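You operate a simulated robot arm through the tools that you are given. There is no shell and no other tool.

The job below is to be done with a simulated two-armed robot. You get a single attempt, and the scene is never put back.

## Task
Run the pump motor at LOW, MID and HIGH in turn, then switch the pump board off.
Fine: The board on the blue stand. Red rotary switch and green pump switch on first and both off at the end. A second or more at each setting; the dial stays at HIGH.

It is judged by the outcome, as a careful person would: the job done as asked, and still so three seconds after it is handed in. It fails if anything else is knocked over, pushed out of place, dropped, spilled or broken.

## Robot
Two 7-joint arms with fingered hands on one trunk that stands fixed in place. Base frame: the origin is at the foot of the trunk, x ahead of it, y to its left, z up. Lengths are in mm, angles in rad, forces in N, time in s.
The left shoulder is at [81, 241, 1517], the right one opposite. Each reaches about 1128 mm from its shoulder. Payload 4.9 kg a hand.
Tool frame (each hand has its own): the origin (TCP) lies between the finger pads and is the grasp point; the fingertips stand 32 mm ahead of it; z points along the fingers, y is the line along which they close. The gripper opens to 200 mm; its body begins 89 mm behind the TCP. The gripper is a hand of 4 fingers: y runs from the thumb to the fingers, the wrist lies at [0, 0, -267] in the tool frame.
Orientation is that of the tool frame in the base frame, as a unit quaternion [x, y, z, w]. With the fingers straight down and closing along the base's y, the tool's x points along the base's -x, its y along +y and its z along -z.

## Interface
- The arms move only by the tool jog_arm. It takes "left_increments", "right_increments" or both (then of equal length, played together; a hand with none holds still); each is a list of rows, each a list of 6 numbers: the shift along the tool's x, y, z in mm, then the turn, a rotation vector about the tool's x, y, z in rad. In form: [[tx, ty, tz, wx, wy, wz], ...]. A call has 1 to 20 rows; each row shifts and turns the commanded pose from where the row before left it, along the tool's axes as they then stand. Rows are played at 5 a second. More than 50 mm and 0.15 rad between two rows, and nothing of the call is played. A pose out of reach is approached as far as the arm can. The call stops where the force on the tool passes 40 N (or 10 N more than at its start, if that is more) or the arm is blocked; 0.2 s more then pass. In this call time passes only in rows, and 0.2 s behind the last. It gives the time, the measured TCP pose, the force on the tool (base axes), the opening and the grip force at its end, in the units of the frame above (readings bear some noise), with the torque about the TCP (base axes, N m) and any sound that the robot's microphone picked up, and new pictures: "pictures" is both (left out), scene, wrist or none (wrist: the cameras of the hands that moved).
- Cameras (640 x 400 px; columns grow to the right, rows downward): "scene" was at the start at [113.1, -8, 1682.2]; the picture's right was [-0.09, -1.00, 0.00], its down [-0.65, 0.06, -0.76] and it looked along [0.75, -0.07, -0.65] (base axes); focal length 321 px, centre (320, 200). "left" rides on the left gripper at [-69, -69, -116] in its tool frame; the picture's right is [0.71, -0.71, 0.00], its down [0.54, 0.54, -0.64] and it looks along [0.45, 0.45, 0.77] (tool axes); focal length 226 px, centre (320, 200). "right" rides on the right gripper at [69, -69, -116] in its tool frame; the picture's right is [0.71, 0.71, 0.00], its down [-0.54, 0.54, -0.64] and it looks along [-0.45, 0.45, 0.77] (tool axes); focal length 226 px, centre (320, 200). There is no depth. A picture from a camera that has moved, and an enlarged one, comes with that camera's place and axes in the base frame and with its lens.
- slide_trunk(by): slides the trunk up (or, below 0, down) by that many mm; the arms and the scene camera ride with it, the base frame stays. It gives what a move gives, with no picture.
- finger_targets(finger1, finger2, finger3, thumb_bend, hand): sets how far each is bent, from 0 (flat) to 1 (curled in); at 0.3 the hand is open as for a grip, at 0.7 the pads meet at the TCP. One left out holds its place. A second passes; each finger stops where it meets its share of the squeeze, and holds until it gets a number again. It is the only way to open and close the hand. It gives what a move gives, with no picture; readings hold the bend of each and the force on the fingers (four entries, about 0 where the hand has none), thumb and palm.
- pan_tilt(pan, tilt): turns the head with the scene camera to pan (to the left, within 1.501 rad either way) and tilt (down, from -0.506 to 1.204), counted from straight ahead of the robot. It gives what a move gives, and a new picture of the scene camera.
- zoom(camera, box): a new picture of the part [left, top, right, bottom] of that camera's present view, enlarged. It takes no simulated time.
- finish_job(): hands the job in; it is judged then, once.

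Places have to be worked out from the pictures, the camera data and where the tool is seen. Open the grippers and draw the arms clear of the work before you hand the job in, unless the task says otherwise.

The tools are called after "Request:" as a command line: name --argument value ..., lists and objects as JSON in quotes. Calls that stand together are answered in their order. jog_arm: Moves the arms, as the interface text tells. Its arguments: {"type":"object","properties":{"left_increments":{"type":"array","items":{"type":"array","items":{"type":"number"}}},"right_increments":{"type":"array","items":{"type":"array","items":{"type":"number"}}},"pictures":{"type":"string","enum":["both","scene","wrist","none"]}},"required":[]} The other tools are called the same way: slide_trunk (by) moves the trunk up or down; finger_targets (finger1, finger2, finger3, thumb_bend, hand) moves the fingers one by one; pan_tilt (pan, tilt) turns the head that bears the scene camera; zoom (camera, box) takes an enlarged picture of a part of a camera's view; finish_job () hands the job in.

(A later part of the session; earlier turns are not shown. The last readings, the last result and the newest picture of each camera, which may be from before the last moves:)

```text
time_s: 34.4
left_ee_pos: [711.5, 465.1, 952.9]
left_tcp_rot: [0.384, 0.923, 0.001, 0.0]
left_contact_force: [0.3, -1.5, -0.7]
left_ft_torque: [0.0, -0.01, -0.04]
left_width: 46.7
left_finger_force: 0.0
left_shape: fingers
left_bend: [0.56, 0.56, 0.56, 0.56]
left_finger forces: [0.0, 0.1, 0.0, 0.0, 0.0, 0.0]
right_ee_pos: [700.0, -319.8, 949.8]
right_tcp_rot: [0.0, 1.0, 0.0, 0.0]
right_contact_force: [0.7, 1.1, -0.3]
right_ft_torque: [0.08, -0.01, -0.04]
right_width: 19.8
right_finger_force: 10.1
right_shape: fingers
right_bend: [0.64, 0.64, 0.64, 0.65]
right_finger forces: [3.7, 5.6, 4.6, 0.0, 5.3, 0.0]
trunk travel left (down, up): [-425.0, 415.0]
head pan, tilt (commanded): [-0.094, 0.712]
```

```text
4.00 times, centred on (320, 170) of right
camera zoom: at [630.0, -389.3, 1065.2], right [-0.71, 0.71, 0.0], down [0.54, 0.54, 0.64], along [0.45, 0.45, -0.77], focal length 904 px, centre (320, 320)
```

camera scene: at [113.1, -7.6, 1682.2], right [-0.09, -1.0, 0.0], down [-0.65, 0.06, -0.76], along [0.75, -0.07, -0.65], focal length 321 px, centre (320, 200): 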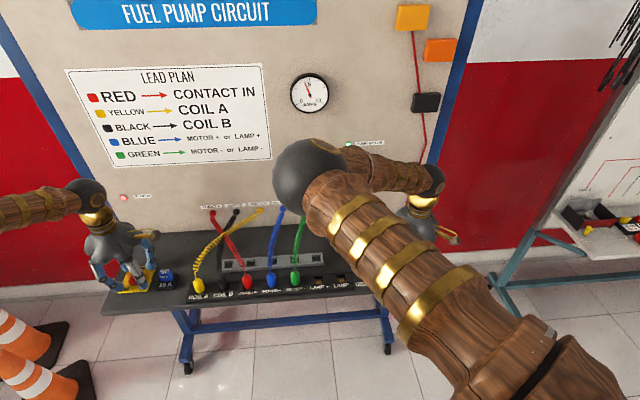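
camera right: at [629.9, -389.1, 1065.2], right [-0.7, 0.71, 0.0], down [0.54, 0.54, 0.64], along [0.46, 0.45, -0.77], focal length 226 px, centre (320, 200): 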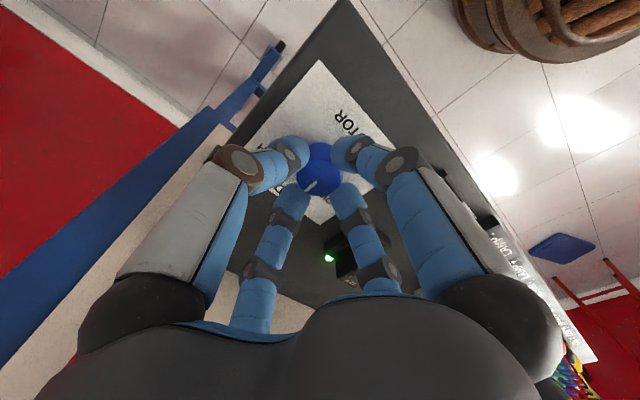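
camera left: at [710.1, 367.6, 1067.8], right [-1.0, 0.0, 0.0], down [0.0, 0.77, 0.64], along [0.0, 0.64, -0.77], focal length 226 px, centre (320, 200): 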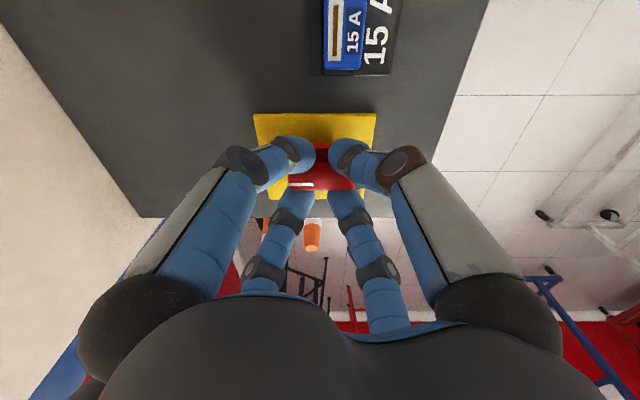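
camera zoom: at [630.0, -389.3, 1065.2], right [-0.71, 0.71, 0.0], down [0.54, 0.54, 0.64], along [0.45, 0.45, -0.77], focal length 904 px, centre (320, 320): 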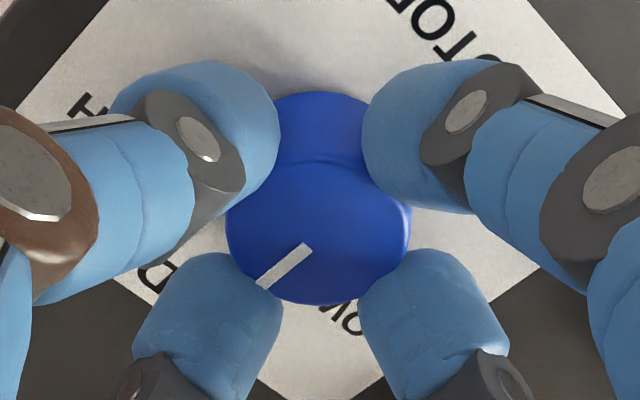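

The pointer computes to within 1° of straight ahead (MID), with a steady ~4.2 A for over 2 s. Now I turn another 60° clockwise to HIGH.

Request:
jog_arm --right_increments '[[0, 0, 0, 0, 0, 0.131], [0, 0, 0, 0, 0, 0.131], [0, 0, 0, 0, 0, 0.131], [0, 0, 0, 0, 0, 0.131], [0, 0, 0, 0, 0, 0.131], [0, 0, 0, 0, 0, 0.131], [0, 0, 0, 0, 0, 0.131], [0, 0, 0, 0, 0, 0.13]]' --pictures "both"

Request:
zoom --camera "right" --box '[270, 120, 370, 220]'

Request:
zoom --camera "scene" --box '[260, 40, 460, 200]'

```text
time_s: 36.2
left_ee_pos: [712.0, 466.2, 951.6]
left_tcp_rot: [0.383, 0.924, 0.0, 0.0]
left_contact_force: [0.2, -0.3, 0.0]
left_ft_torque: [-0.02, 0.01, 0.01]
left_width: 46.9
left_finger_force: 0.1
left_shape: fingers
left_bend: [0.56, 0.56, 0.56, 0.56]
left_finger forces: [0.0, 0.0, 0.1, 0.0, 0.0, 0.1]
right_ee_pos: [699.4, -319.0, 950.2]
right_tcp_rot: [0.502, 0.865, 0.0, 0.0]
right_contact_force: [0.6, 4.9, 0.6]
right_ft_torque: [0.16, -0.09, 0.02]
right_width: 20.0
right_finger_force: 9.9
right_shape: fingers
right_bend: [0.64, 0.64, 0.64, 0.65]
right_finger forces: [5.1, 6.5, 4.1, 0.1, 4.5, 0.0]
trunk travel left (down, up): [-425.0, 415.0]
head pan, tilt (commanded): [-0.094, 0.712]
camera scene: at [113.1, -7.1, 1682.2], right [-0.09, -1.0, 0.0], down [-0.65, 0.06, -0.76], along [0.75, -0.07, -0.65], focal length 321 px, centre (320, 200)
camera right: at [604.8, -294.7, 1065.1], right [0.26, 0.97, 0.0], down [0.74, -0.2, 0.64], along [0.62, -0.17, -0.77], focal length 226 px, centre (320, 200)
```

scene: 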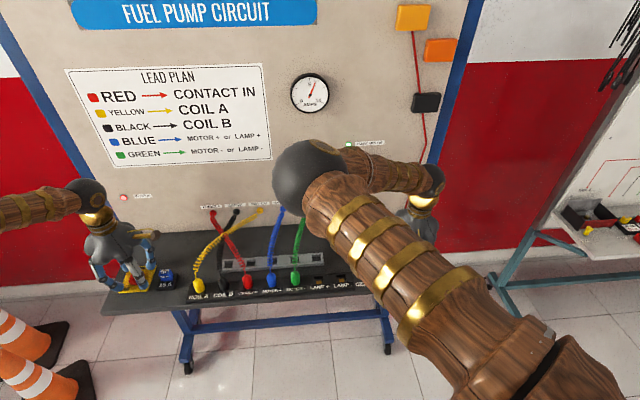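
right: 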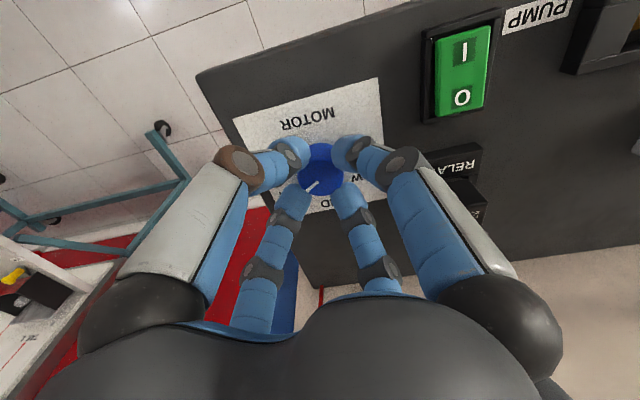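

```text
4.00 times, centred on (320, 170) of right
camera zoom: at [604.8, -294.7, 1065.1], right [0.26, 0.97, 0.0], down [0.74, -0.2, 0.64], along [0.62, -0.17, -0.77], focal length 904 px, centre (320, 320)
```

zoom: 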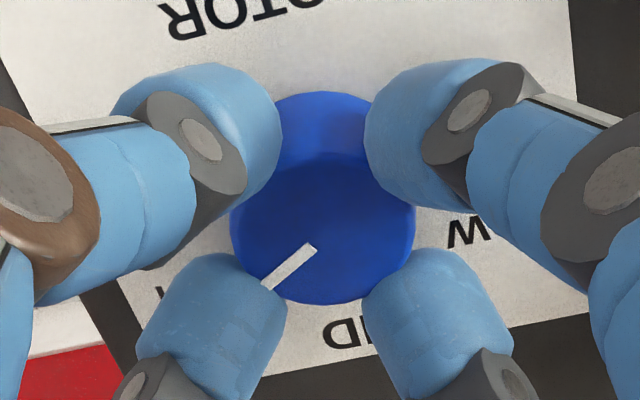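

```text
2.50 times, centred on (360, 120) of scene
camera zoom: at [113.1, -7.1, 1682.2], right [-0.09, -1.0, 0.0], down [-0.65, 0.06, -0.76], along [0.75, -0.07, -0.65], focal length 802 px, centre (220, 400)
```

zoom: 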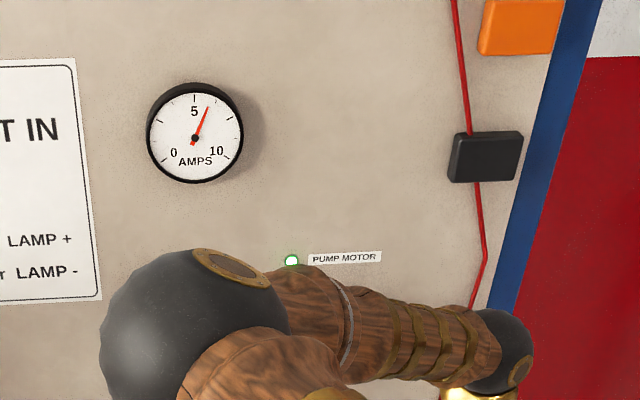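

The ammeter reads ~6 A and the pointer computes to -60° (HIGH). I hold for 2 s.

Request:
jog_arm --right_increments '[[0, 0, 0, 0, 0, 0], [0, 0, 0, 0, 0, 0], [0, 0, 0, 0, 0, 0], [0, 0, 0, 0, 0, 0], [0, 0, 0, 0, 0, 0], [0, 0, 0, 0, 0, 0], [0, 0, 0, 0, 0, 0], [0, 0, 0, 0, 0, 0], [0, 0, 0, 0, 0, 0], [0, 0, 0, 0, 0, 0]]' --pictures "none"

Request:
zoom --camera "scene" --box '[260, 40, 460, 200]'

```text
time_s: 38.4
left_ee_pos: [711.5, 465.2, 952.9]
left_tcp_rot: [0.383, 0.924, 0.0, 0.0]
left_contact_force: [-0.6, 0.3, 0.5]
left_ft_torque: [-0.01, -0.01, 0.01]
left_width: 47.0
left_finger_force: 0.1
left_shape: fingers
left_bend: [0.56, 0.56, 0.56, 0.56]
left_finger forces: [0.1, 0.0, 0.1, 0.1, 0.1, 0.0]
right_ee_pos: [698.0, -320.9, 949.0]
right_tcp_rot: [0.5, 0.866, -0.001, 0.0]
right_contact_force: [2.6, 5.1, 0.6]
right_ft_torque: [0.2, -0.08, 0.02]
right_width: 19.8
right_finger_force: 10.3
right_shape: fingers
right_bend: [0.64, 0.64, 0.64, 0.65]
right_finger forces: [5.2, 6.7, 4.2, 0.0, 4.2, 0.1]
trunk travel left (down, up): [-425.0, 415.0]
head pan, tilt (commanded): [-0.094, 0.712]
```

```text
2.50 times, centred on (360, 120) of scene
camera zoom: at [113.1, -7.0, 1682.2], right [-0.09, -1.0, 0.0], down [-0.65, 0.06, -0.76], along [0.75, -0.07, -0.65], focal length 802 px, centre (220, 400)
```

zoom: 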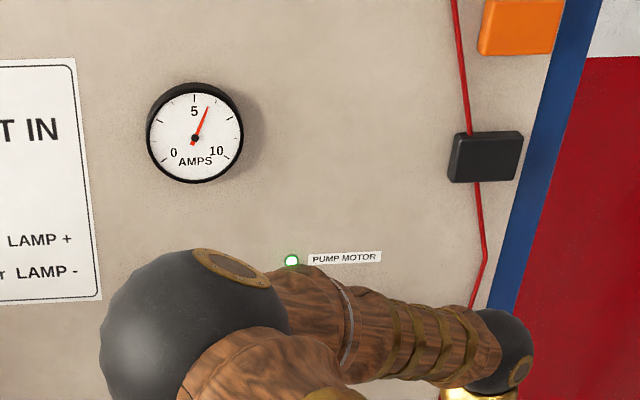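

HIGH is steady at 6 A for over 2 s. I open the right fingers off the dial and lift straight up, then check that the dial stays at HIGH.

Request:
finger_targets --hand "right" --finger1 0.57 --finger2 0.57 --finger3 0.57 --thumb_bend 0.57

Request:
jog_arm --right_increments '[[0, 0, -10, 0, 0, 0], [0, 0, -25, 0, 0, 0], [0, 0, -40, 0, 0, 0], [0, 0, -40, 0, 0, 0]]' --pictures "both"

Request:
zoom --camera "right" --box '[200, 40, 440, 240]'

Request:
zoom --camera "scene" --box '[260, 40, 460, 200]'

```text
time_s: 39.4
left_ee_pos: [711.6, 464.9, 952.8]
left_tcp_rot: [0.383, 0.924, -0.001, 0.001]
left_contact_force: [0.8, 0.2, 0.0]
left_ft_torque: [0.04, -0.01, -0.03]
left_width: 46.8
left_finger_force: 0.1
left_shape: fingers
left_bend: [0.56, 0.56, 0.56, 0.56]
left_finger forces: [0.0, 0.1, 0.0, 0.1, 0.0, 0.1]
right_ee_pos: [699.0, -320.8, 949.4]
right_tcp_rot: [0.5, 0.866, 0.0, 0.0]
right_contact_force: [-0.4, 0.8, 0.1]
right_ft_torque: [-0.01, 0.01, 0.02]
right_width: 47.2
right_finger_force: 0.1
right_shape: fingers
right_bend: [0.56, 0.56, 0.56, 0.56]
right_finger forces: [0.0, 0.0, 0.1, 0.1, 0.1, 0.0]
trunk travel left (down, up): [-425.0, 415.0]
head pan, tilt (commanded): [-0.094, 0.712]
```

```text
time_s: 40.4
left_ee_pos: [710.5, 465.8, 953.3]
left_tcp_rot: [0.384, 0.924, -0.001, -0.001]
left_contact_force: [-0.3, 0.3, 0.3]
left_ft_torque: [-0.04, -0.02, 0.06]
left_width: 46.8
left_finger_force: 0.0
left_shape: fingers
left_bend: [0.56, 0.56, 0.56, 0.56]
left_finger forces: [0.1, 0.0, 0.0, 0.1, 0.0, 0.0]
right_ee_pos: [696.4, -320.6, 1066.0]
right_tcp_rot: [0.501, 0.866, 0.0, 0.0]
right_contact_force: [0.0, 0.1, 0.7]
right_ft_torque: [-0.01, -0.01, 0.0]
right_width: 47.3
right_finger_force: 0.1
right_shape: fingers
right_bend: [0.56, 0.56, 0.56, 0.56]
right_finger forces: [0.1, 0.1, 0.0, 0.0, 0.0, 0.0]
trunk travel left (down, up): [-425.0, 415.0]
head pan, tilt (commanded): [-0.094, 0.712]
camera scene: at [111.8, -7.4, 1682.3], right [-0.09, -1.0, 0.0], down [-0.65, 0.06, -0.76], along [0.75, -0.07, -0.65], focal length 321 px, centre (320, 200)
camera right: at [603.4, -294.8, 1181.1], right [0.26, 0.97, 0.0], down [0.74, -0.2, 0.64], along [0.62, -0.17, -0.77], focal length 226 px, centre (320, 200)
```

scene: 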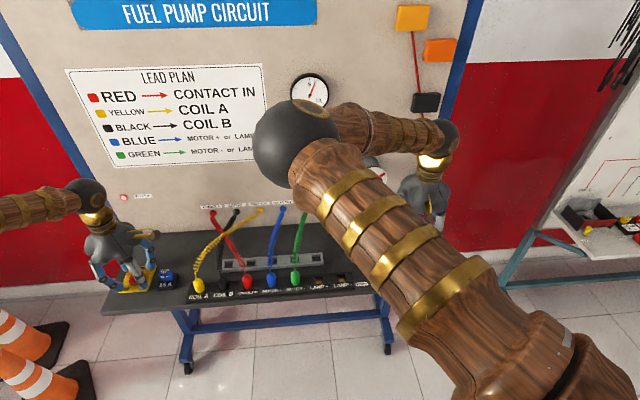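
right: 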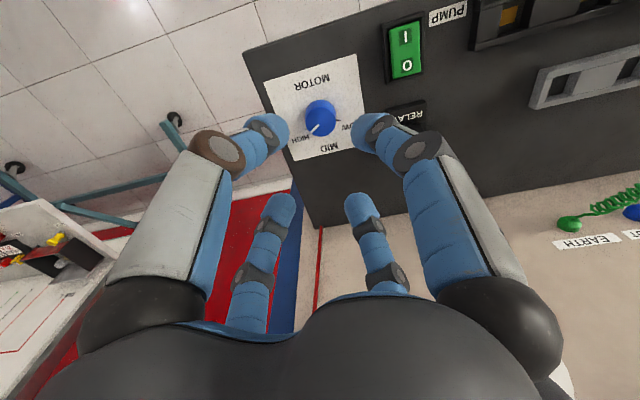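

```text
2.00 times, centred on (320, 140) of right
camera zoom: at [603.4, -294.8, 1181.1], right [0.26, 0.97, 0.0], down [0.74, -0.2, 0.64], along [0.62, -0.17, -0.77], focal length 452 px, centre (320, 320)
```

zoom: 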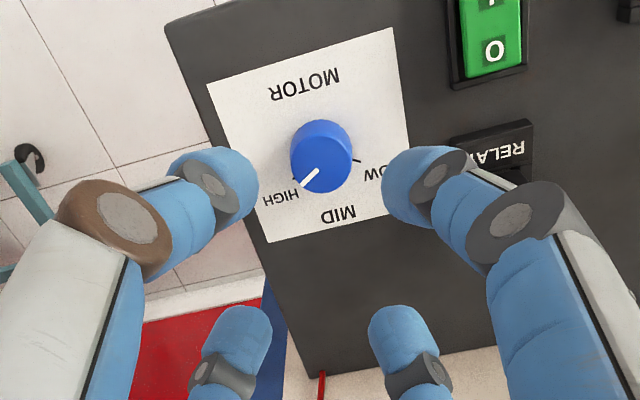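

```text
2.50 times, centred on (360, 120) of scene
camera zoom: at [111.8, -7.4, 1682.3], right [-0.09, -1.0, 0.0], down [-0.65, 0.06, -0.76], along [0.75, -0.07, -0.65], focal length 802 px, centre (220, 400)
```

zoom: 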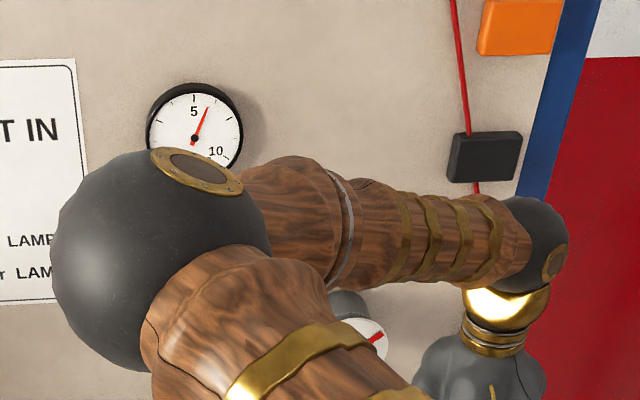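

The dial stays at HIGH by itself (6 A). Now I return the hand's yaw to zero, form the pointing pose with finger3 again and move over the O end of the rocker.

Request:
jog_arm --right_increments '[[0, 0, 0, 0, 0, -0.131], [0, 0, 0, 0, 0, -0.131], [0, 0, 0, 0, 0, -0.131], [0, 0, 0, 0, 0, -0.131], [0, 0, 0, 0, 0, -0.131], [0, 0, 0, 0, 0, -0.131], [0, 0, 0, 0, 0, -0.131], [0, 0, 0, 0, 0, -0.13], [25, 33.7, 0, 0, 0, 0], [25, 33.7, 0, 0, 0, 0], [25.1, 33.8, 0, 0, 0, 0]]' --pictures "wrist"

Request:
zoom --camera "right" --box '[200, 60, 440, 260]'

```text
time_s: 42.8
left_ee_pos: [710.6, 466.3, 952.8]
left_tcp_rot: [0.383, 0.924, -0.001, 0.001]
left_contact_force: [0.4, 0.4, 0.1]
left_ft_torque: [-0.03, -0.01, -0.01]
left_width: 46.8
left_finger_force: 0.0
left_shape: fingers
left_bend: [0.56, 0.56, 0.56, 0.56]
left_finger forces: [0.1, 0.0, 0.0, 0.0, 0.0, 0.0]
right_ee_pos: [621.5, -219.7, 1065.5]
right_tcp_rot: [0.0, 1.0, -0.001, 0.0]
right_contact_force: [-0.4, 0.5, 0.0]
right_ft_torque: [0.03, -0.04, 0.0]
right_width: 47.0
right_finger_force: 0.0
right_shape: fingers
right_bend: [0.56, 0.56, 0.56, 0.56]
right_finger forces: [0.0, 0.0, 0.0, 0.1, 0.1, 0.1]
trunk travel left (down, up): [-425.0, 415.0]
head pan, tilt (commanded): [-0.094, 0.712]
camera right: at [552.7, -287.6, 1180.8], right [-0.71, 0.71, 0.0], down [0.54, 0.54, 0.64], along [0.46, 0.45, -0.77], focal length 226 px, centre (320, 200)
```

right: 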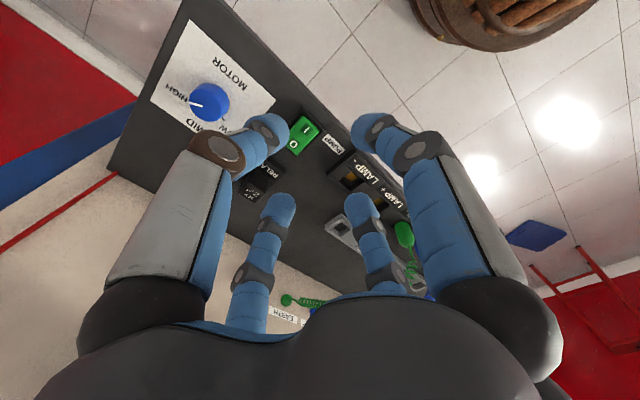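

```text
2.00 times, centred on (320, 160) of right
camera zoom: at [552.7, -287.6, 1180.8], right [-0.71, 0.71, 0.0], down [0.54, 0.54, 0.64], along [0.46, 0.45, -0.77], focal length 452 px, centre (320, 280)
```

zoom: 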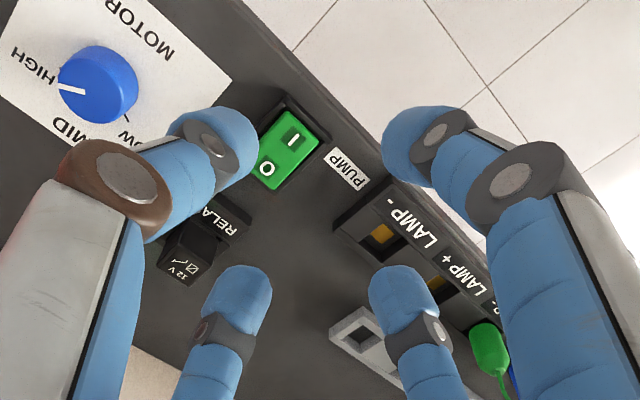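

O sits at about (668, -220). I curl the other fingers, keeping finger3 at 0.55 as the pointer.

Request:
finger_targets --hand "right" --finger1 0.9 --finger2 0.9 --finger3 0.55 --thumb_bend 0.9

Request:
jog_arm --right_increments '[[0, 0, 25, 0, 0, 0], [0, 0, 25, 0, 0, 0], [0, 0, 25, 0, 0, 0], [0, 0, 10, 0, 0, 0]]' --pictures "both"

Request:
zoom --camera "right" --box '[200, 80, 400, 240]'

Request:
zoom --camera "scene" --box '[320, 200, 460, 320]'

```text
time_s: 43.8
left_ee_pos: [711.4, 464.6, 952.1]
left_tcp_rot: [0.384, 0.923, 0.0, 0.0]
left_contact_force: [0.9, 0.0, 0.1]
left_ft_torque: [-0.01, 0.0, -0.03]
left_width: 46.7
left_finger_force: 0.1
left_shape: fingers
left_bend: [0.56, 0.56, 0.56, 0.56]
left_finger forces: [0.0, 0.0, 0.0, 0.0, 0.0, 0.1]
right_ee_pos: [623.8, -218.6, 1064.2]
right_tcp_rot: [0.0, 1.0, 0.0, -0.001]
right_contact_force: [0.4, 0.4, 0.4]
right_ft_torque: [-0.01, -0.01, -0.01]
right_width: 0.0
right_finger_force: 0.1
right_shape: fingers
right_bend: [0.83, 0.88, 0.55, 0.83]
right_finger forces: [0.1, 0.0, 0.0, 0.0, 0.0, 0.0]
trunk travel left (down, up): [-425.0, 415.0]
head pan, tilt (commanded): [-0.094, 0.712]
```

```text
time_s: 44.8
left_ee_pos: [711.0, 464.3, 952.9]
left_tcp_rot: [0.384, 0.923, -0.001, 0.001]
left_contact_force: [-0.3, 0.0, 0.1]
left_ft_torque: [0.02, 0.01, 0.03]
left_width: 47.1
left_finger_force: 0.1
left_shape: fingers
left_bend: [0.56, 0.56, 0.56, 0.56]
left_finger forces: [0.0, 0.0, 0.1, 0.0, 0.0, 0.0]
right_ee_pos: [623.4, -220.9, 979.9]
right_tcp_rot: [0.001, 1.0, 0.0, 0.0]
right_contact_force: [0.4, 0.1, -0.4]
right_ft_torque: [0.01, -0.01, 0.05]
right_width: 0.0
right_finger_force: 0.1
right_shape: fingers
right_bend: [0.84, 0.88, 0.55, 0.83]
right_finger forces: [0.0, 0.0, 0.1, 0.0, 0.0, 0.0]
trunk travel left (down, up): [-425.0, 415.0]
head pan, tilt (commanded): [-0.094, 0.712]
camera scene: at [113.3, -8.0, 1682.2], right [-0.09, -1.0, 0.0], down [-0.65, 0.06, -0.76], along [0.75, -0.07, -0.65], focal length 321 px, centre (320, 200)
camera right: at [554.6, -288.9, 1094.7], right [-0.71, 0.71, 0.0], down [0.54, 0.54, 0.64], along [0.46, 0.45, -0.77], focal length 226 px, centre (320, 200)
```

scene: 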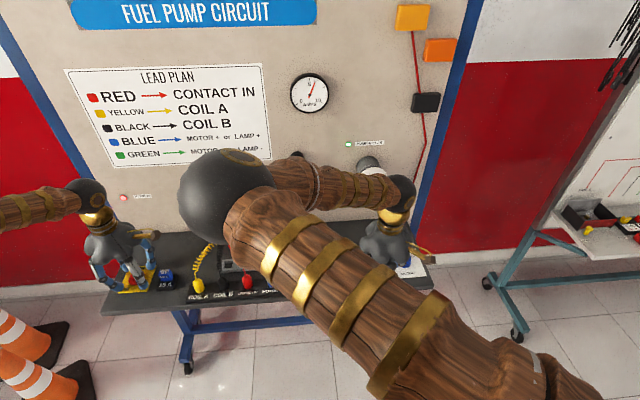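
right: 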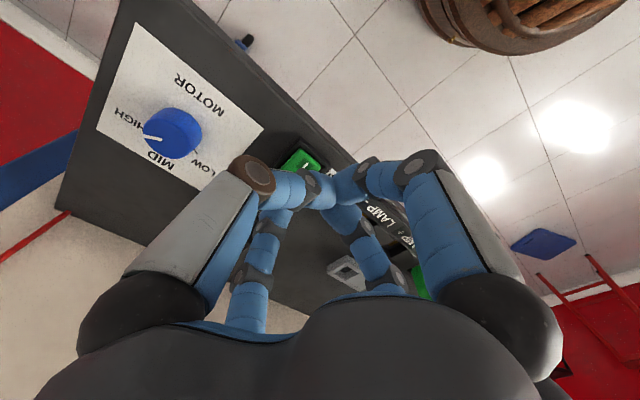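

```text
2.50 times, centred on (300, 160) of right
camera zoom: at [554.6, -288.9, 1094.7], right [-0.71, 0.71, 0.0], down [0.54, 0.54, 0.64], along [0.46, 0.45, -0.77], focal length 565 px, centre (370, 300)
```

zoom: 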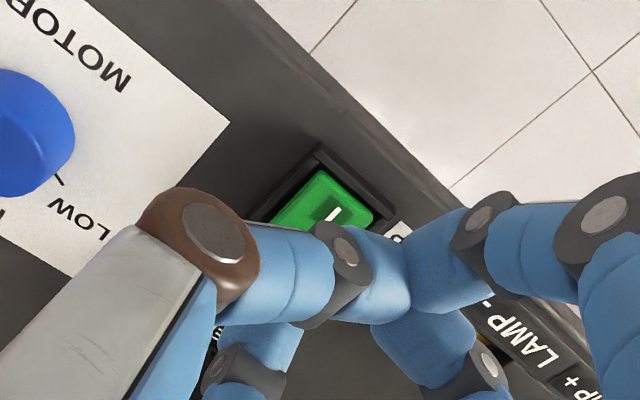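

```text
3.33 times, centred on (390, 260) of scene
camera zoom: at [113.3, -8.0, 1682.2], right [-0.09, -1.0, 0.0], down [-0.65, 0.06, -0.76], along [0.75, -0.07, -0.65], focal length 1069 px, centre (87, 0)
```

zoom: 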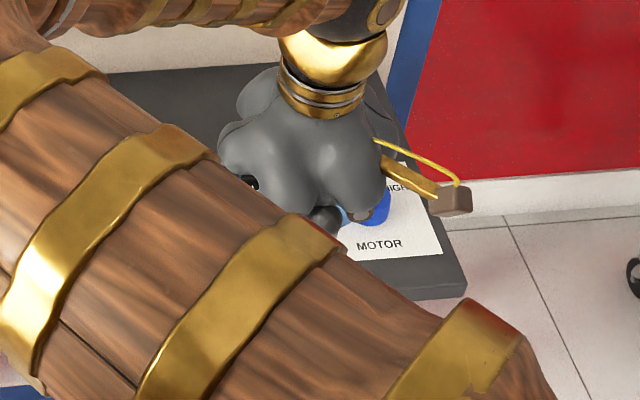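

Clearances look good; ammeter still at 6 A. I descend slowly toward the O end.

Request:
jog_arm --right_increments '[[0, 0, 4, 0, 0, 0], [0, 0, 4, 0, 0, 0], [0, 0, 3, 0, 0, 0], [0, 0, 2, 0, 0, 0]]' --pictures "none"

```text
time_s: 45.8
left_ee_pos: [711.1, 465.1, 951.7]
left_tcp_rot: [0.384, 0.923, 0.0, 0.0]
left_contact_force: [-0.2, 0.0, 1.0]
left_ft_torque: [-0.04, -0.02, 0.0]
left_width: 47.1
left_finger_force: 0.1
left_shape: fingers
left_bend: [0.56, 0.56, 0.56, 0.56]
left_finger forces: [0.1, 0.1, 0.0, 0.0, 0.0, 0.0]
right_ee_pos: [623.9, -220.5, 966.2]
right_tcp_rot: [-0.001, 1.0, -0.001, 0.0]
right_contact_force: [-0.3, 0.1, -0.7]
right_ft_torque: [-0.01, 0.0, -0.03]
right_width: 0.1
right_finger_force: 0.0
right_shape: fingers
right_bend: [0.84, 0.88, 0.55, 0.83]
right_finger forces: [0.1, 0.0, 0.0, 0.0, 0.0, 0.0]
trunk travel left (down, up): [-425.0, 415.0]
head pan, tilt (commanded): [-0.094, 0.712]
```

No contact yet at 966. I continue in 2 mm rows.

Request:
jog_arm --right_increments '[[0, 0, 2, 0, 0, 0], [0, 0, 2, 0, 0, 0], [0, 0, 2, 0, 0, 0]]' --pictures "none"

```text
time_s: 46.6
left_ee_pos: [711.3, 465.5, 952.8]
left_tcp_rot: [0.383, 0.924, 0.0, 0.0]
left_contact_force: [0.3, -0.1, 0.7]
left_ft_torque: [-0.01, -0.02, 0.02]
left_width: 47.0
left_finger_force: 0.1
left_shape: fingers
left_bend: [0.56, 0.56, 0.56, 0.56]
left_finger forces: [0.1, 0.0, 0.0, 0.0, 0.0, 0.0]
right_ee_pos: [623.6, -221.3, 959.6]
right_tcp_rot: [0.0, 1.0, 0.0, 0.0]
right_contact_force: [-0.8, 0.1, -0.6]
right_ft_torque: [0.0, 0.04, 0.03]
right_width: 0.0
right_finger_force: 0.2
right_shape: fingers
right_bend: [0.84, 0.88, 0.55, 0.83]
right_finger forces: [0.1, 0.0, 0.0, 0.0, 0.0, 0.1]
trunk travel left (down, up): [-425.0, 415.0]
head pan, tilt (commanded): [-0.094, 0.712]
```

Still no contact at 960; continuing carefully with pictures.

Request:
jog_arm --right_increments '[[0, 0, 2, 0, 0, 0], [0, 0, 2, 0, 0, 0]]' --pictures "both"

Request:
zoom --camera "right" --box '[200, 80, 400, 240]'

Request:
zoom --camera "scene" --box '[270, 60, 430, 200]'

```text
time_s: 47.2
left_ee_pos: [710.9, 465.6, 952.4]
left_tcp_rot: [0.383, 0.924, 0.001, 0.0]
left_contact_force: [-0.6, -0.1, 0.2]
left_ft_torque: [-0.02, 0.03, 0.0]
left_width: 46.7
left_finger_force: 0.0
left_shape: fingers
left_bend: [0.56, 0.56, 0.56, 0.56]
left_finger forces: [0.0, 0.0, 0.1, 0.1, 0.0, 0.0]
right_ee_pos: [622.3, -219.5, 956.8]
right_tcp_rot: [0.0, 1.0, 0.001, 0.0]
right_contact_force: [0.5, -0.1, -0.6]
right_ft_torque: [0.03, -0.01, 0.0]
right_width: 0.0
right_finger_force: 0.0
right_shape: fingers
right_bend: [0.84, 0.88, 0.55, 0.83]
right_finger forces: [0.1, 0.0, 0.0, 0.0, 0.1, 0.0]
trunk travel left (down, up): [-425.0, 415.0]
head pan, tilt (commanded): [-0.094, 0.712]
camera scene: at [113.1, -7.9, 1682.2], right [-0.09, -1.0, 0.0], down [-0.65, 0.06, -0.76], along [0.75, -0.07, -0.65], focal length 321 px, centre (320, 200)
camera right: at [554.8, -288.5, 1071.9], right [-0.71, 0.71, 0.0], down [0.54, 0.54, 0.64], along [0.45, 0.45, -0.77], focal length 226 px, centre (320, 200)
```

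scene: 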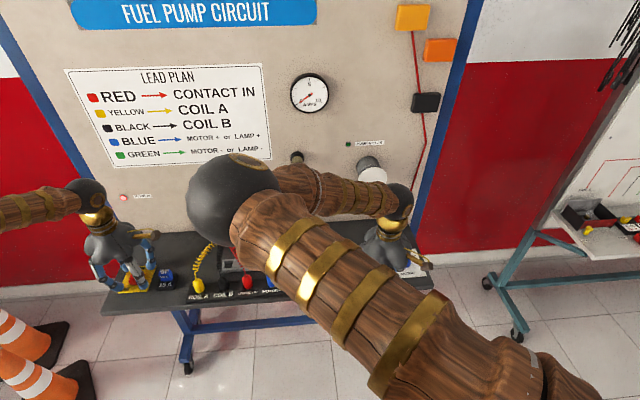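
right: 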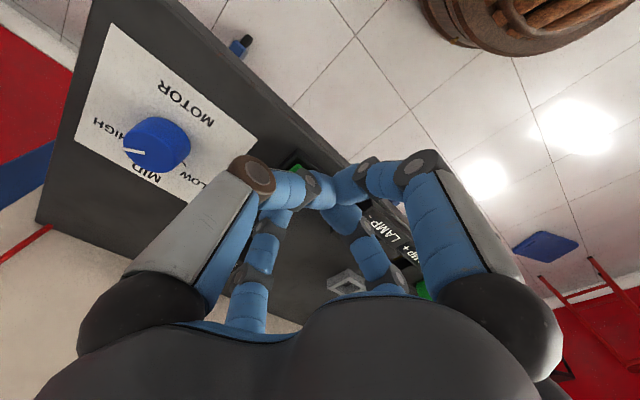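

```text
2.50 times, centred on (300, 160) of right
camera zoom: at [554.8, -288.5, 1071.9], right [-0.71, 0.71, 0.0], down [0.54, 0.54, 0.64], along [0.45, 0.45, -0.77], focal length 565 px, centre (370, 300)
```

zoom: 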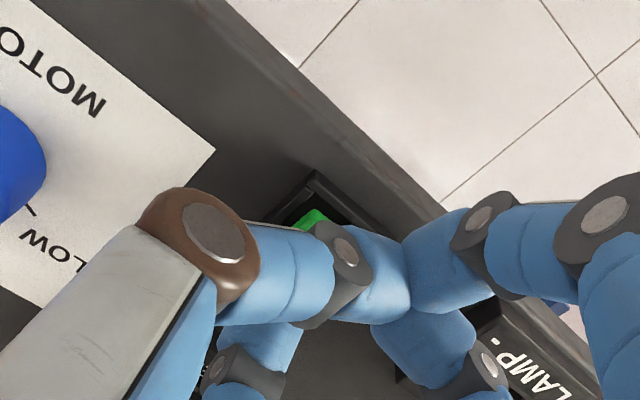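

```text
2.86 times, centred on (350, 130) of scene
camera zoom: at [113.1, -7.9, 1682.2], right [-0.09, -1.0, 0.0], down [-0.65, 0.06, -0.76], along [0.75, -0.07, -0.65], focal length 916 px, centre (234, 400)
```

zoom: 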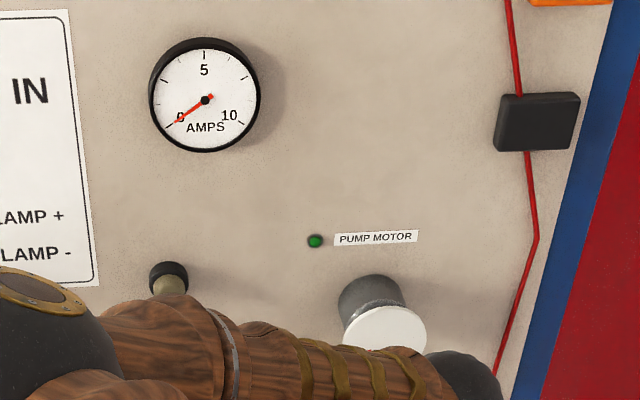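

The rocker snapped over: ammeter at 0 A, PUMP MOTOR lamp dark. I raise the right hand and check the rocker and dial.

Request:
jog_arm --right_increments '[[0, 0, -5, 0, 0, 0], [0, 0, -25, 0, 0, 0], [0, 0, -40, 0, 0, 0], [0, 0, -40, 0, 0, 0]]' --pictures "wrist"

Request:
zoom --camera "right" --box '[140, 20, 380, 200]'

Request:
zoom --camera "left" --box '[200, 60, 440, 260]'

```text
time_s: 48.2
left_ee_pos: [710.4, 465.4, 950.9]
left_tcp_rot: [0.383, 0.924, 0.0, 0.0]
left_contact_force: [-0.1, 0.1, -0.3]
left_ft_torque: [-0.02, 0.0, 0.02]
left_width: 46.9
left_finger_force: 0.1
left_shape: fingers
left_bend: [0.56, 0.56, 0.56, 0.56]
left_finger forces: [0.0, 0.1, 0.1, 0.0, 0.0, 0.1]
right_ee_pos: [624.0, -219.4, 1069.3]
right_tcp_rot: [0.001, 1.0, 0.0, 0.0]
right_contact_force: [0.4, -0.9, 0.3]
right_ft_torque: [0.0, -0.01, 0.01]
right_width: 0.1
right_finger_force: 0.1
right_shape: fingers
right_bend: [0.84, 0.88, 0.55, 0.83]
right_finger forces: [0.0, 0.1, 0.0, 0.1, 0.0, 0.0]
trunk travel left (down, up): [-425.0, 415.0]
head pan, tilt (commanded): [-0.094, 0.712]
camera right: at [554.1, -288.2, 1183.5], right [-0.71, 0.71, 0.0], down [0.54, 0.54, 0.64], along [0.46, 0.45, -0.77], focal length 226 px, centre (320, 200)
```

right: 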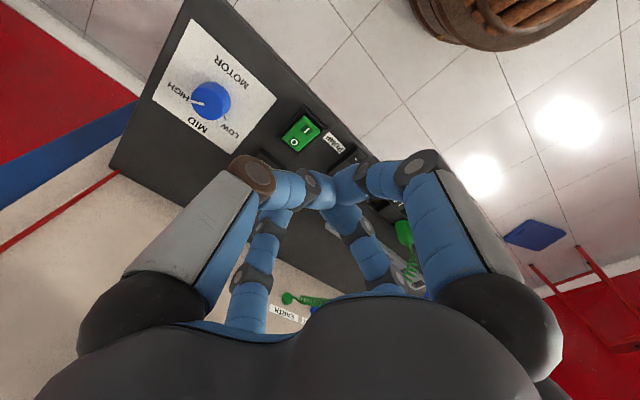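

```text
2.22 times, centred on (260, 110) of right
camera zoom: at [554.1, -288.2, 1183.5], right [-0.71, 0.71, 0.0], down [0.54, 0.54, 0.64], along [0.46, 0.45, -0.77], focal length 502 px, centre (453, 400)
```

zoom: 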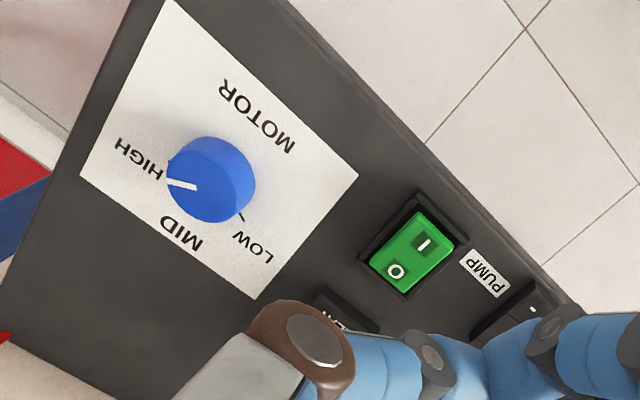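

```text
2.00 times, centred on (320, 160) of left
camera zoom: at [709.4, 368.0, 1068.1], right [-1.0, 0.0, 0.0], down [0.0, 0.77, 0.64], along [0.0, 0.64, -0.77], focal length 452 px, centre (320, 280)
```

zoom: 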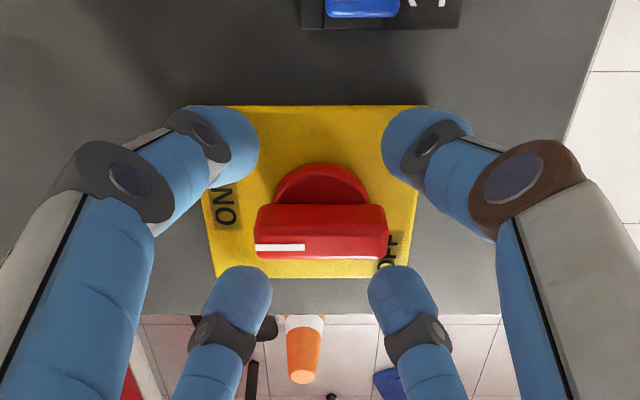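

Rocker is at O (I raised), the dial points at HIGH. Now I close the left fingers on the red handle again to turn it back to OFF.

Request:
finger_targets --hand "left" --finger1 0.66 --finger2 0.66 --finger3 0.66 --thumb_bend 0.66

Request:
zoom --camera "left" --box '[200, 60, 440, 260]'

```text
time_s: 49.2
left_ee_pos: [711.0, 464.4, 952.1]
left_tcp_rot: [0.383, 0.924, 0.0, 0.0]
left_contact_force: [0.2, -1.3, -0.7]
left_ft_torque: [-0.04, -0.02, 0.03]
left_width: 16.5
left_finger_force: 3.9
left_shape: fingers
left_bend: [0.65, 0.65, 0.65, 0.65]
left_finger forces: [1.5, 1.4, 1.4, 0.0, 2.6, 0.0]
right_ee_pos: [623.3, -220.0, 1066.8]
right_tcp_rot: [0.001, 1.0, 0.0, 0.0]
right_contact_force: [-0.1, 0.7, 0.3]
right_ft_torque: [0.01, 0.0, -0.01]
right_width: 0.0
right_finger_force: 0.0
right_shape: fingers
right_bend: [0.84, 0.88, 0.55, 0.83]
right_finger forces: [0.0, 0.1, 0.0, 0.1, 0.0, 0.0]
trunk travel left (down, up): [-425.0, 415.0]
head pan, tilt (commanded): [-0.094, 0.712]
```

```text
2.00 times, centred on (320, 160) of left
camera zoom: at [710.2, 367.6, 1067.7], right [-1.0, 0.0, 0.0], down [0.0, 0.77, 0.64], along [0.0, 0.64, -0.77], focal length 452 px, centre (320, 280)
```

zoom: 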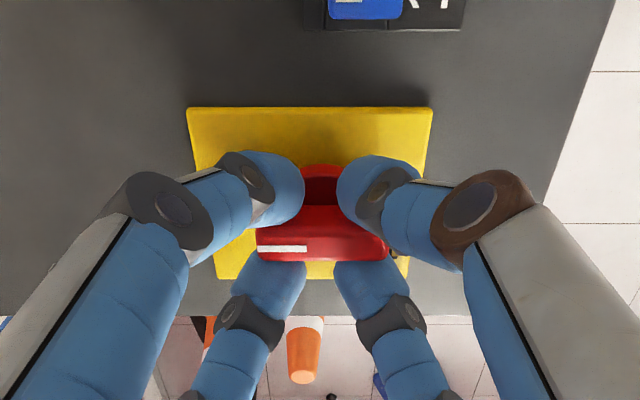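

The grip is the same as before. I turn the left hand 90° counter-clockwise back to OFF.

Request:
jog_arm --left_increments '[[0, 0, 0, 0, 0, -0.131], [0, 0, 0, 0, 0, -0.131], [0, 0, 0, 0, 0, -0.131], [0, 0, 0, 0, 0, -0.131], [0, 0, 0, 0, 0, -0.131], [0, 0, 0, 0, 0, -0.131], [0, 0, 0, 0, 0, -0.131], [0, 0, 0, 0, 0, -0.131], [0, 0, 0, 0, 0, -0.131], [0, 0, 0, 0, 0, -0.131], [0, 0, 0, 0, 0, -0.131], [0, 0, 0, 0, 0, -0.13]]' --pictures "both"

Request:
zoom --camera "left" --box '[200, 60, 440, 260]'

Request:
zoom --camera "scene" --box '[60, 160, 220, 320]'

```text
time_s: 51.8
left_ee_pos: [710.5, 464.0, 952.2]
left_tcp_rot: [-0.384, 0.923, 0.0, 0.0]
left_contact_force: [-2.4, 2.8, -0.4]
left_ft_torque: [0.12, 0.09, 0.01]
left_width: 14.8
left_finger_force: 3.7
left_shape: fingers
left_bend: [0.65, 0.65, 0.65, 0.66]
left_finger forces: [0.9, 2.6, 2.4, 0.0, 1.9, 0.0]
right_ee_pos: [623.6, -219.4, 1067.1]
right_tcp_rot: [0.0, 1.0, 0.0, 0.0]
right_contact_force: [0.8, 0.3, -0.9]
right_ft_torque: [0.02, 0.02, 0.0]
right_width: 0.0
right_finger_force: 0.1
right_shape: fingers
right_bend: [0.84, 0.88, 0.55, 0.83]
right_finger forces: [0.0, 0.0, 0.1, 0.0, 0.0, 0.0]
trunk travel left (down, up): [-425.0, 415.0]
head pan, tilt (commanded): [-0.094, 0.712]
camera scene: at [112.7, -7.4, 1682.3], right [-0.09, -1.0, 0.0], down [-0.65, 0.06, -0.76], along [0.75, -0.07, -0.65], focal length 321 px, centre (320, 200)
camera left: at [807.9, 465.2, 1067.6], right [0.0, -1.0, 0.0], down [-0.77, 0.0, 0.64], along [-0.64, 0.0, -0.77], focal length 226 px, centre (320, 200)
```

scene: 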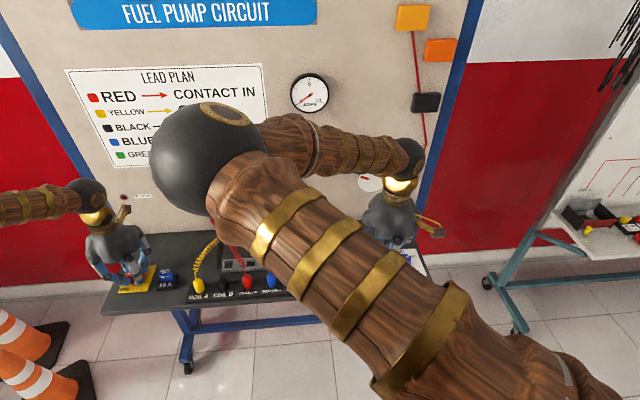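
left: 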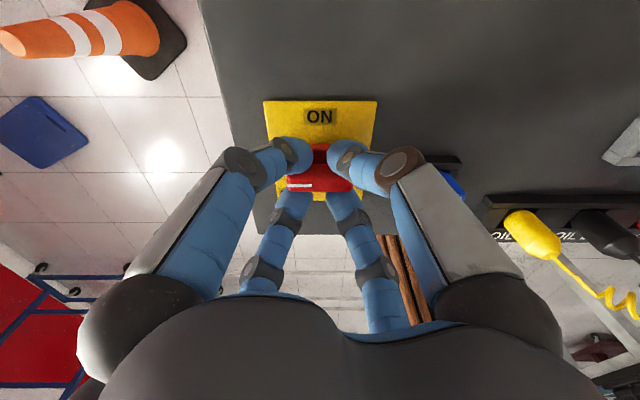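

```text
2.00 times, centred on (320, 160) of left
camera zoom: at [807.9, 465.2, 1067.6], right [0.0, -1.0, 0.0], down [-0.77, 0.0, 0.64], along [-0.64, 0.0, -0.77], focal length 452 px, centre (320, 280)
```

zoom: 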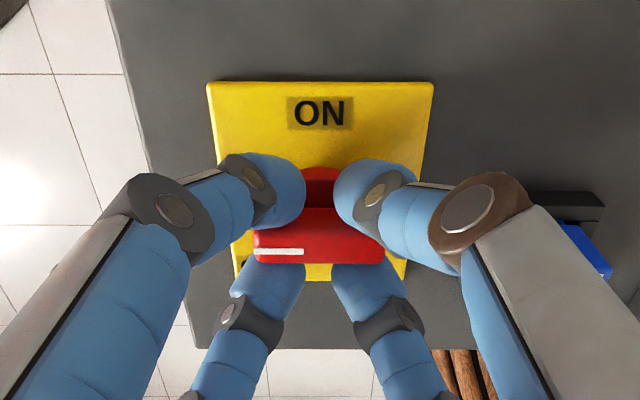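

```text
2.50 times, centred on (140, 240) of scene
camera zoom: at [112.7, -7.4, 1682.3], right [-0.09, -1.0, 0.0], down [-0.65, 0.06, -0.76], along [0.75, -0.07, -0.65], focal length 802 px, centre (770, 100)
```

zoom: 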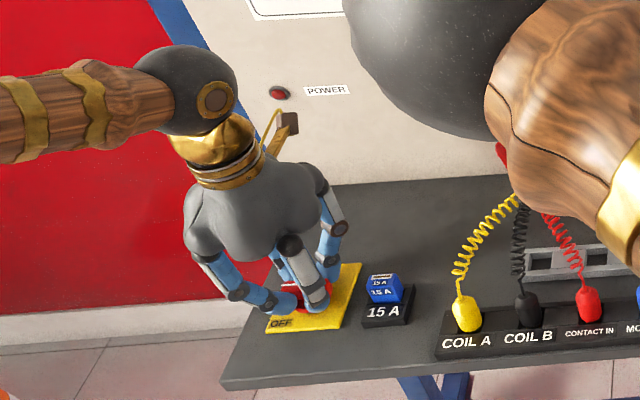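

The POWER lamp is dark and the handle points at OFF. I release the handle and lift the left hand straight up.

Request:
finger_targets --hand "left" --finger1 0.57 --finger2 0.57 --finger3 0.57 --thumb_bend 0.57

Request:
jog_arm --left_increments '[[0, 0, -10, 0, 0, 0], [0, 0, -25, 0, 0, 0], [0, 0, -40, 0, 0, 0], [0, 0, -40, 0, 0, 0], [0, 0, -40, 0, 0, 0], [0, 0, -40, 0, 0, 0]]' --right_increments '[[0, 0, -20, 0, 0, 0], [0, 0, -25, 0, 0, 0], [0, 0, -25, 0, 0, 0], [0, 0, -25, 0, 0, 0], [0, 0, -25, 0, 0, 0], [0, 0, -15, 0, 0, 0]]' --pictures "both"

Request:
zoom --camera "left" --box '[220, 20, 420, 180]'

```text
time_s: 52.8
left_ee_pos: [711.5, 464.1, 952.3]
left_tcp_rot: [-0.382, 0.924, 0.0, 0.001]
left_contact_force: [-0.1, -0.1, -0.1]
left_ft_torque: [0.01, 0.01, 0.0]
left_width: 47.0
left_finger_force: 0.1
left_shape: fingers
left_bend: [0.56, 0.56, 0.56, 0.56]
left_finger forces: [0.1, 0.0, 0.1, 0.0, 0.0, 0.1]
right_ee_pos: [624.2, -219.2, 1067.2]
right_tcp_rot: [0.001, 1.0, 0.001, 0.0]
right_contact_force: [-0.6, -0.3, 0.0]
right_ft_torque: [-0.01, 0.01, 0.01]
right_width: 0.0
right_finger_force: 0.0
right_shape: fingers
right_bend: [0.84, 0.88, 0.55, 0.83]
right_finger forces: [0.1, 0.0, 0.1, 0.1, 0.1, 0.0]
trunk travel left (down, up): [-425.0, 415.0]
head pan, tilt (commanded): [-0.094, 0.712]
```

```text
time_s: 54.2
left_ee_pos: [709.7, 465.7, 1149.5]
left_tcp_rot: [-0.383, 0.924, 0.001, -0.001]
left_contact_force: [-0.8, -0.2, -0.2]
left_ft_torque: [0.04, -0.04, -0.01]
left_width: 46.9
left_finger_force: 0.1
left_shape: fingers
left_bend: [0.56, 0.56, 0.56, 0.56]
left_finger forces: [0.0, 0.0, 0.0, 0.0, 0.1, 0.0]
right_ee_pos: [622.0, -220.2, 1202.9]
right_tcp_rot: [0.001, 1.0, 0.001, 0.0]
right_contact_force: [-0.4, -0.3, -0.5]
right_ft_torque: [0.05, -0.05, 0.0]
right_width: 0.2
right_finger_force: 0.1
right_shape: fingers
right_bend: [0.84, 0.88, 0.55, 0.83]
right_finger forces: [0.0, 0.1, 0.0, 0.1, 0.0, 0.0]
trunk travel left (down, up): [-425.0, 415.0]
head pan, tilt (commanded): [-0.094, 0.712]
camera scene: at [111.6, -8.6, 1682.3], right [-0.09, -1.0, 0.0], down [-0.65, 0.06, -0.76], along [0.75, -0.07, -0.65], focal length 321 px, centre (320, 200)
camera right: at [553.4, -289.6, 1318.0], right [-0.71, 0.71, 0.0], down [0.54, 0.54, 0.64], along [0.46, 0.45, -0.77], focal length 226 px, centre (320, 200)
camera left: at [806.5, 464.6, 1264.9], right [0.0, -1.0, 0.0], down [-0.77, 0.0, 0.64], along [-0.64, 0.0, -0.77], focal length 226 px, centre (320, 200)
```

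scene: 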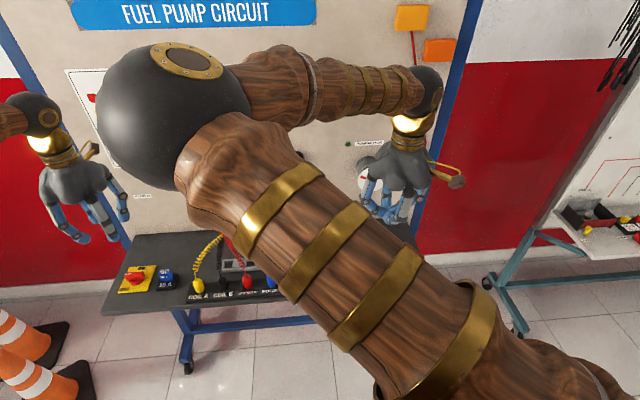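
right: 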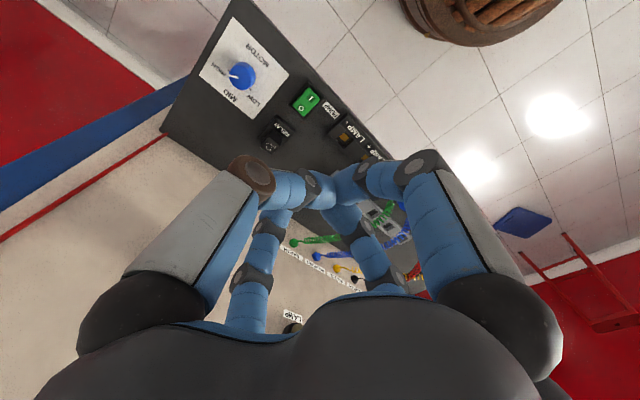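
left: 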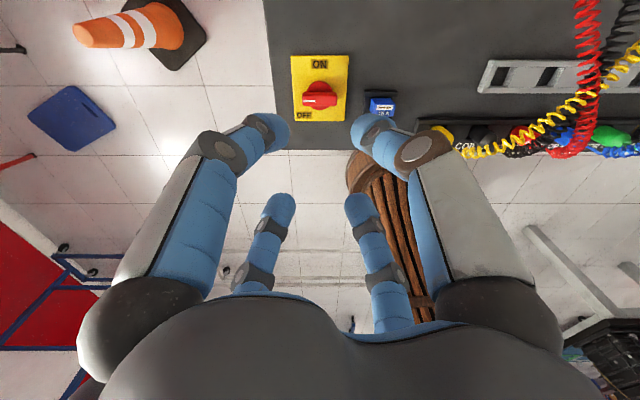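

```text
2.50 times, centred on (320, 100) of left
camera zoom: at [806.5, 464.6, 1264.9], right [0.0, -1.0, 0.0], down [-0.77, 0.0, 0.64], along [-0.64, 0.0, -0.77], focal length 565 px, centre (320, 450)
```

zoom: 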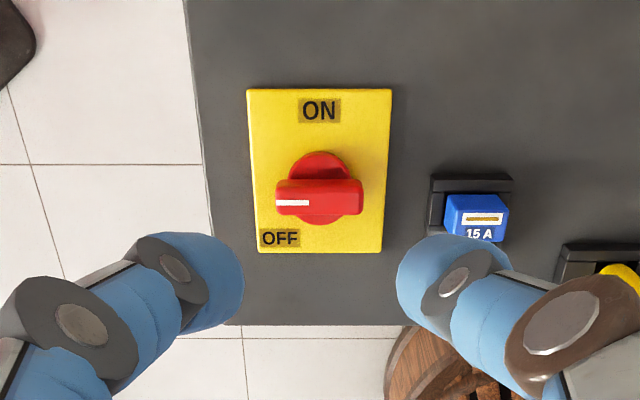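

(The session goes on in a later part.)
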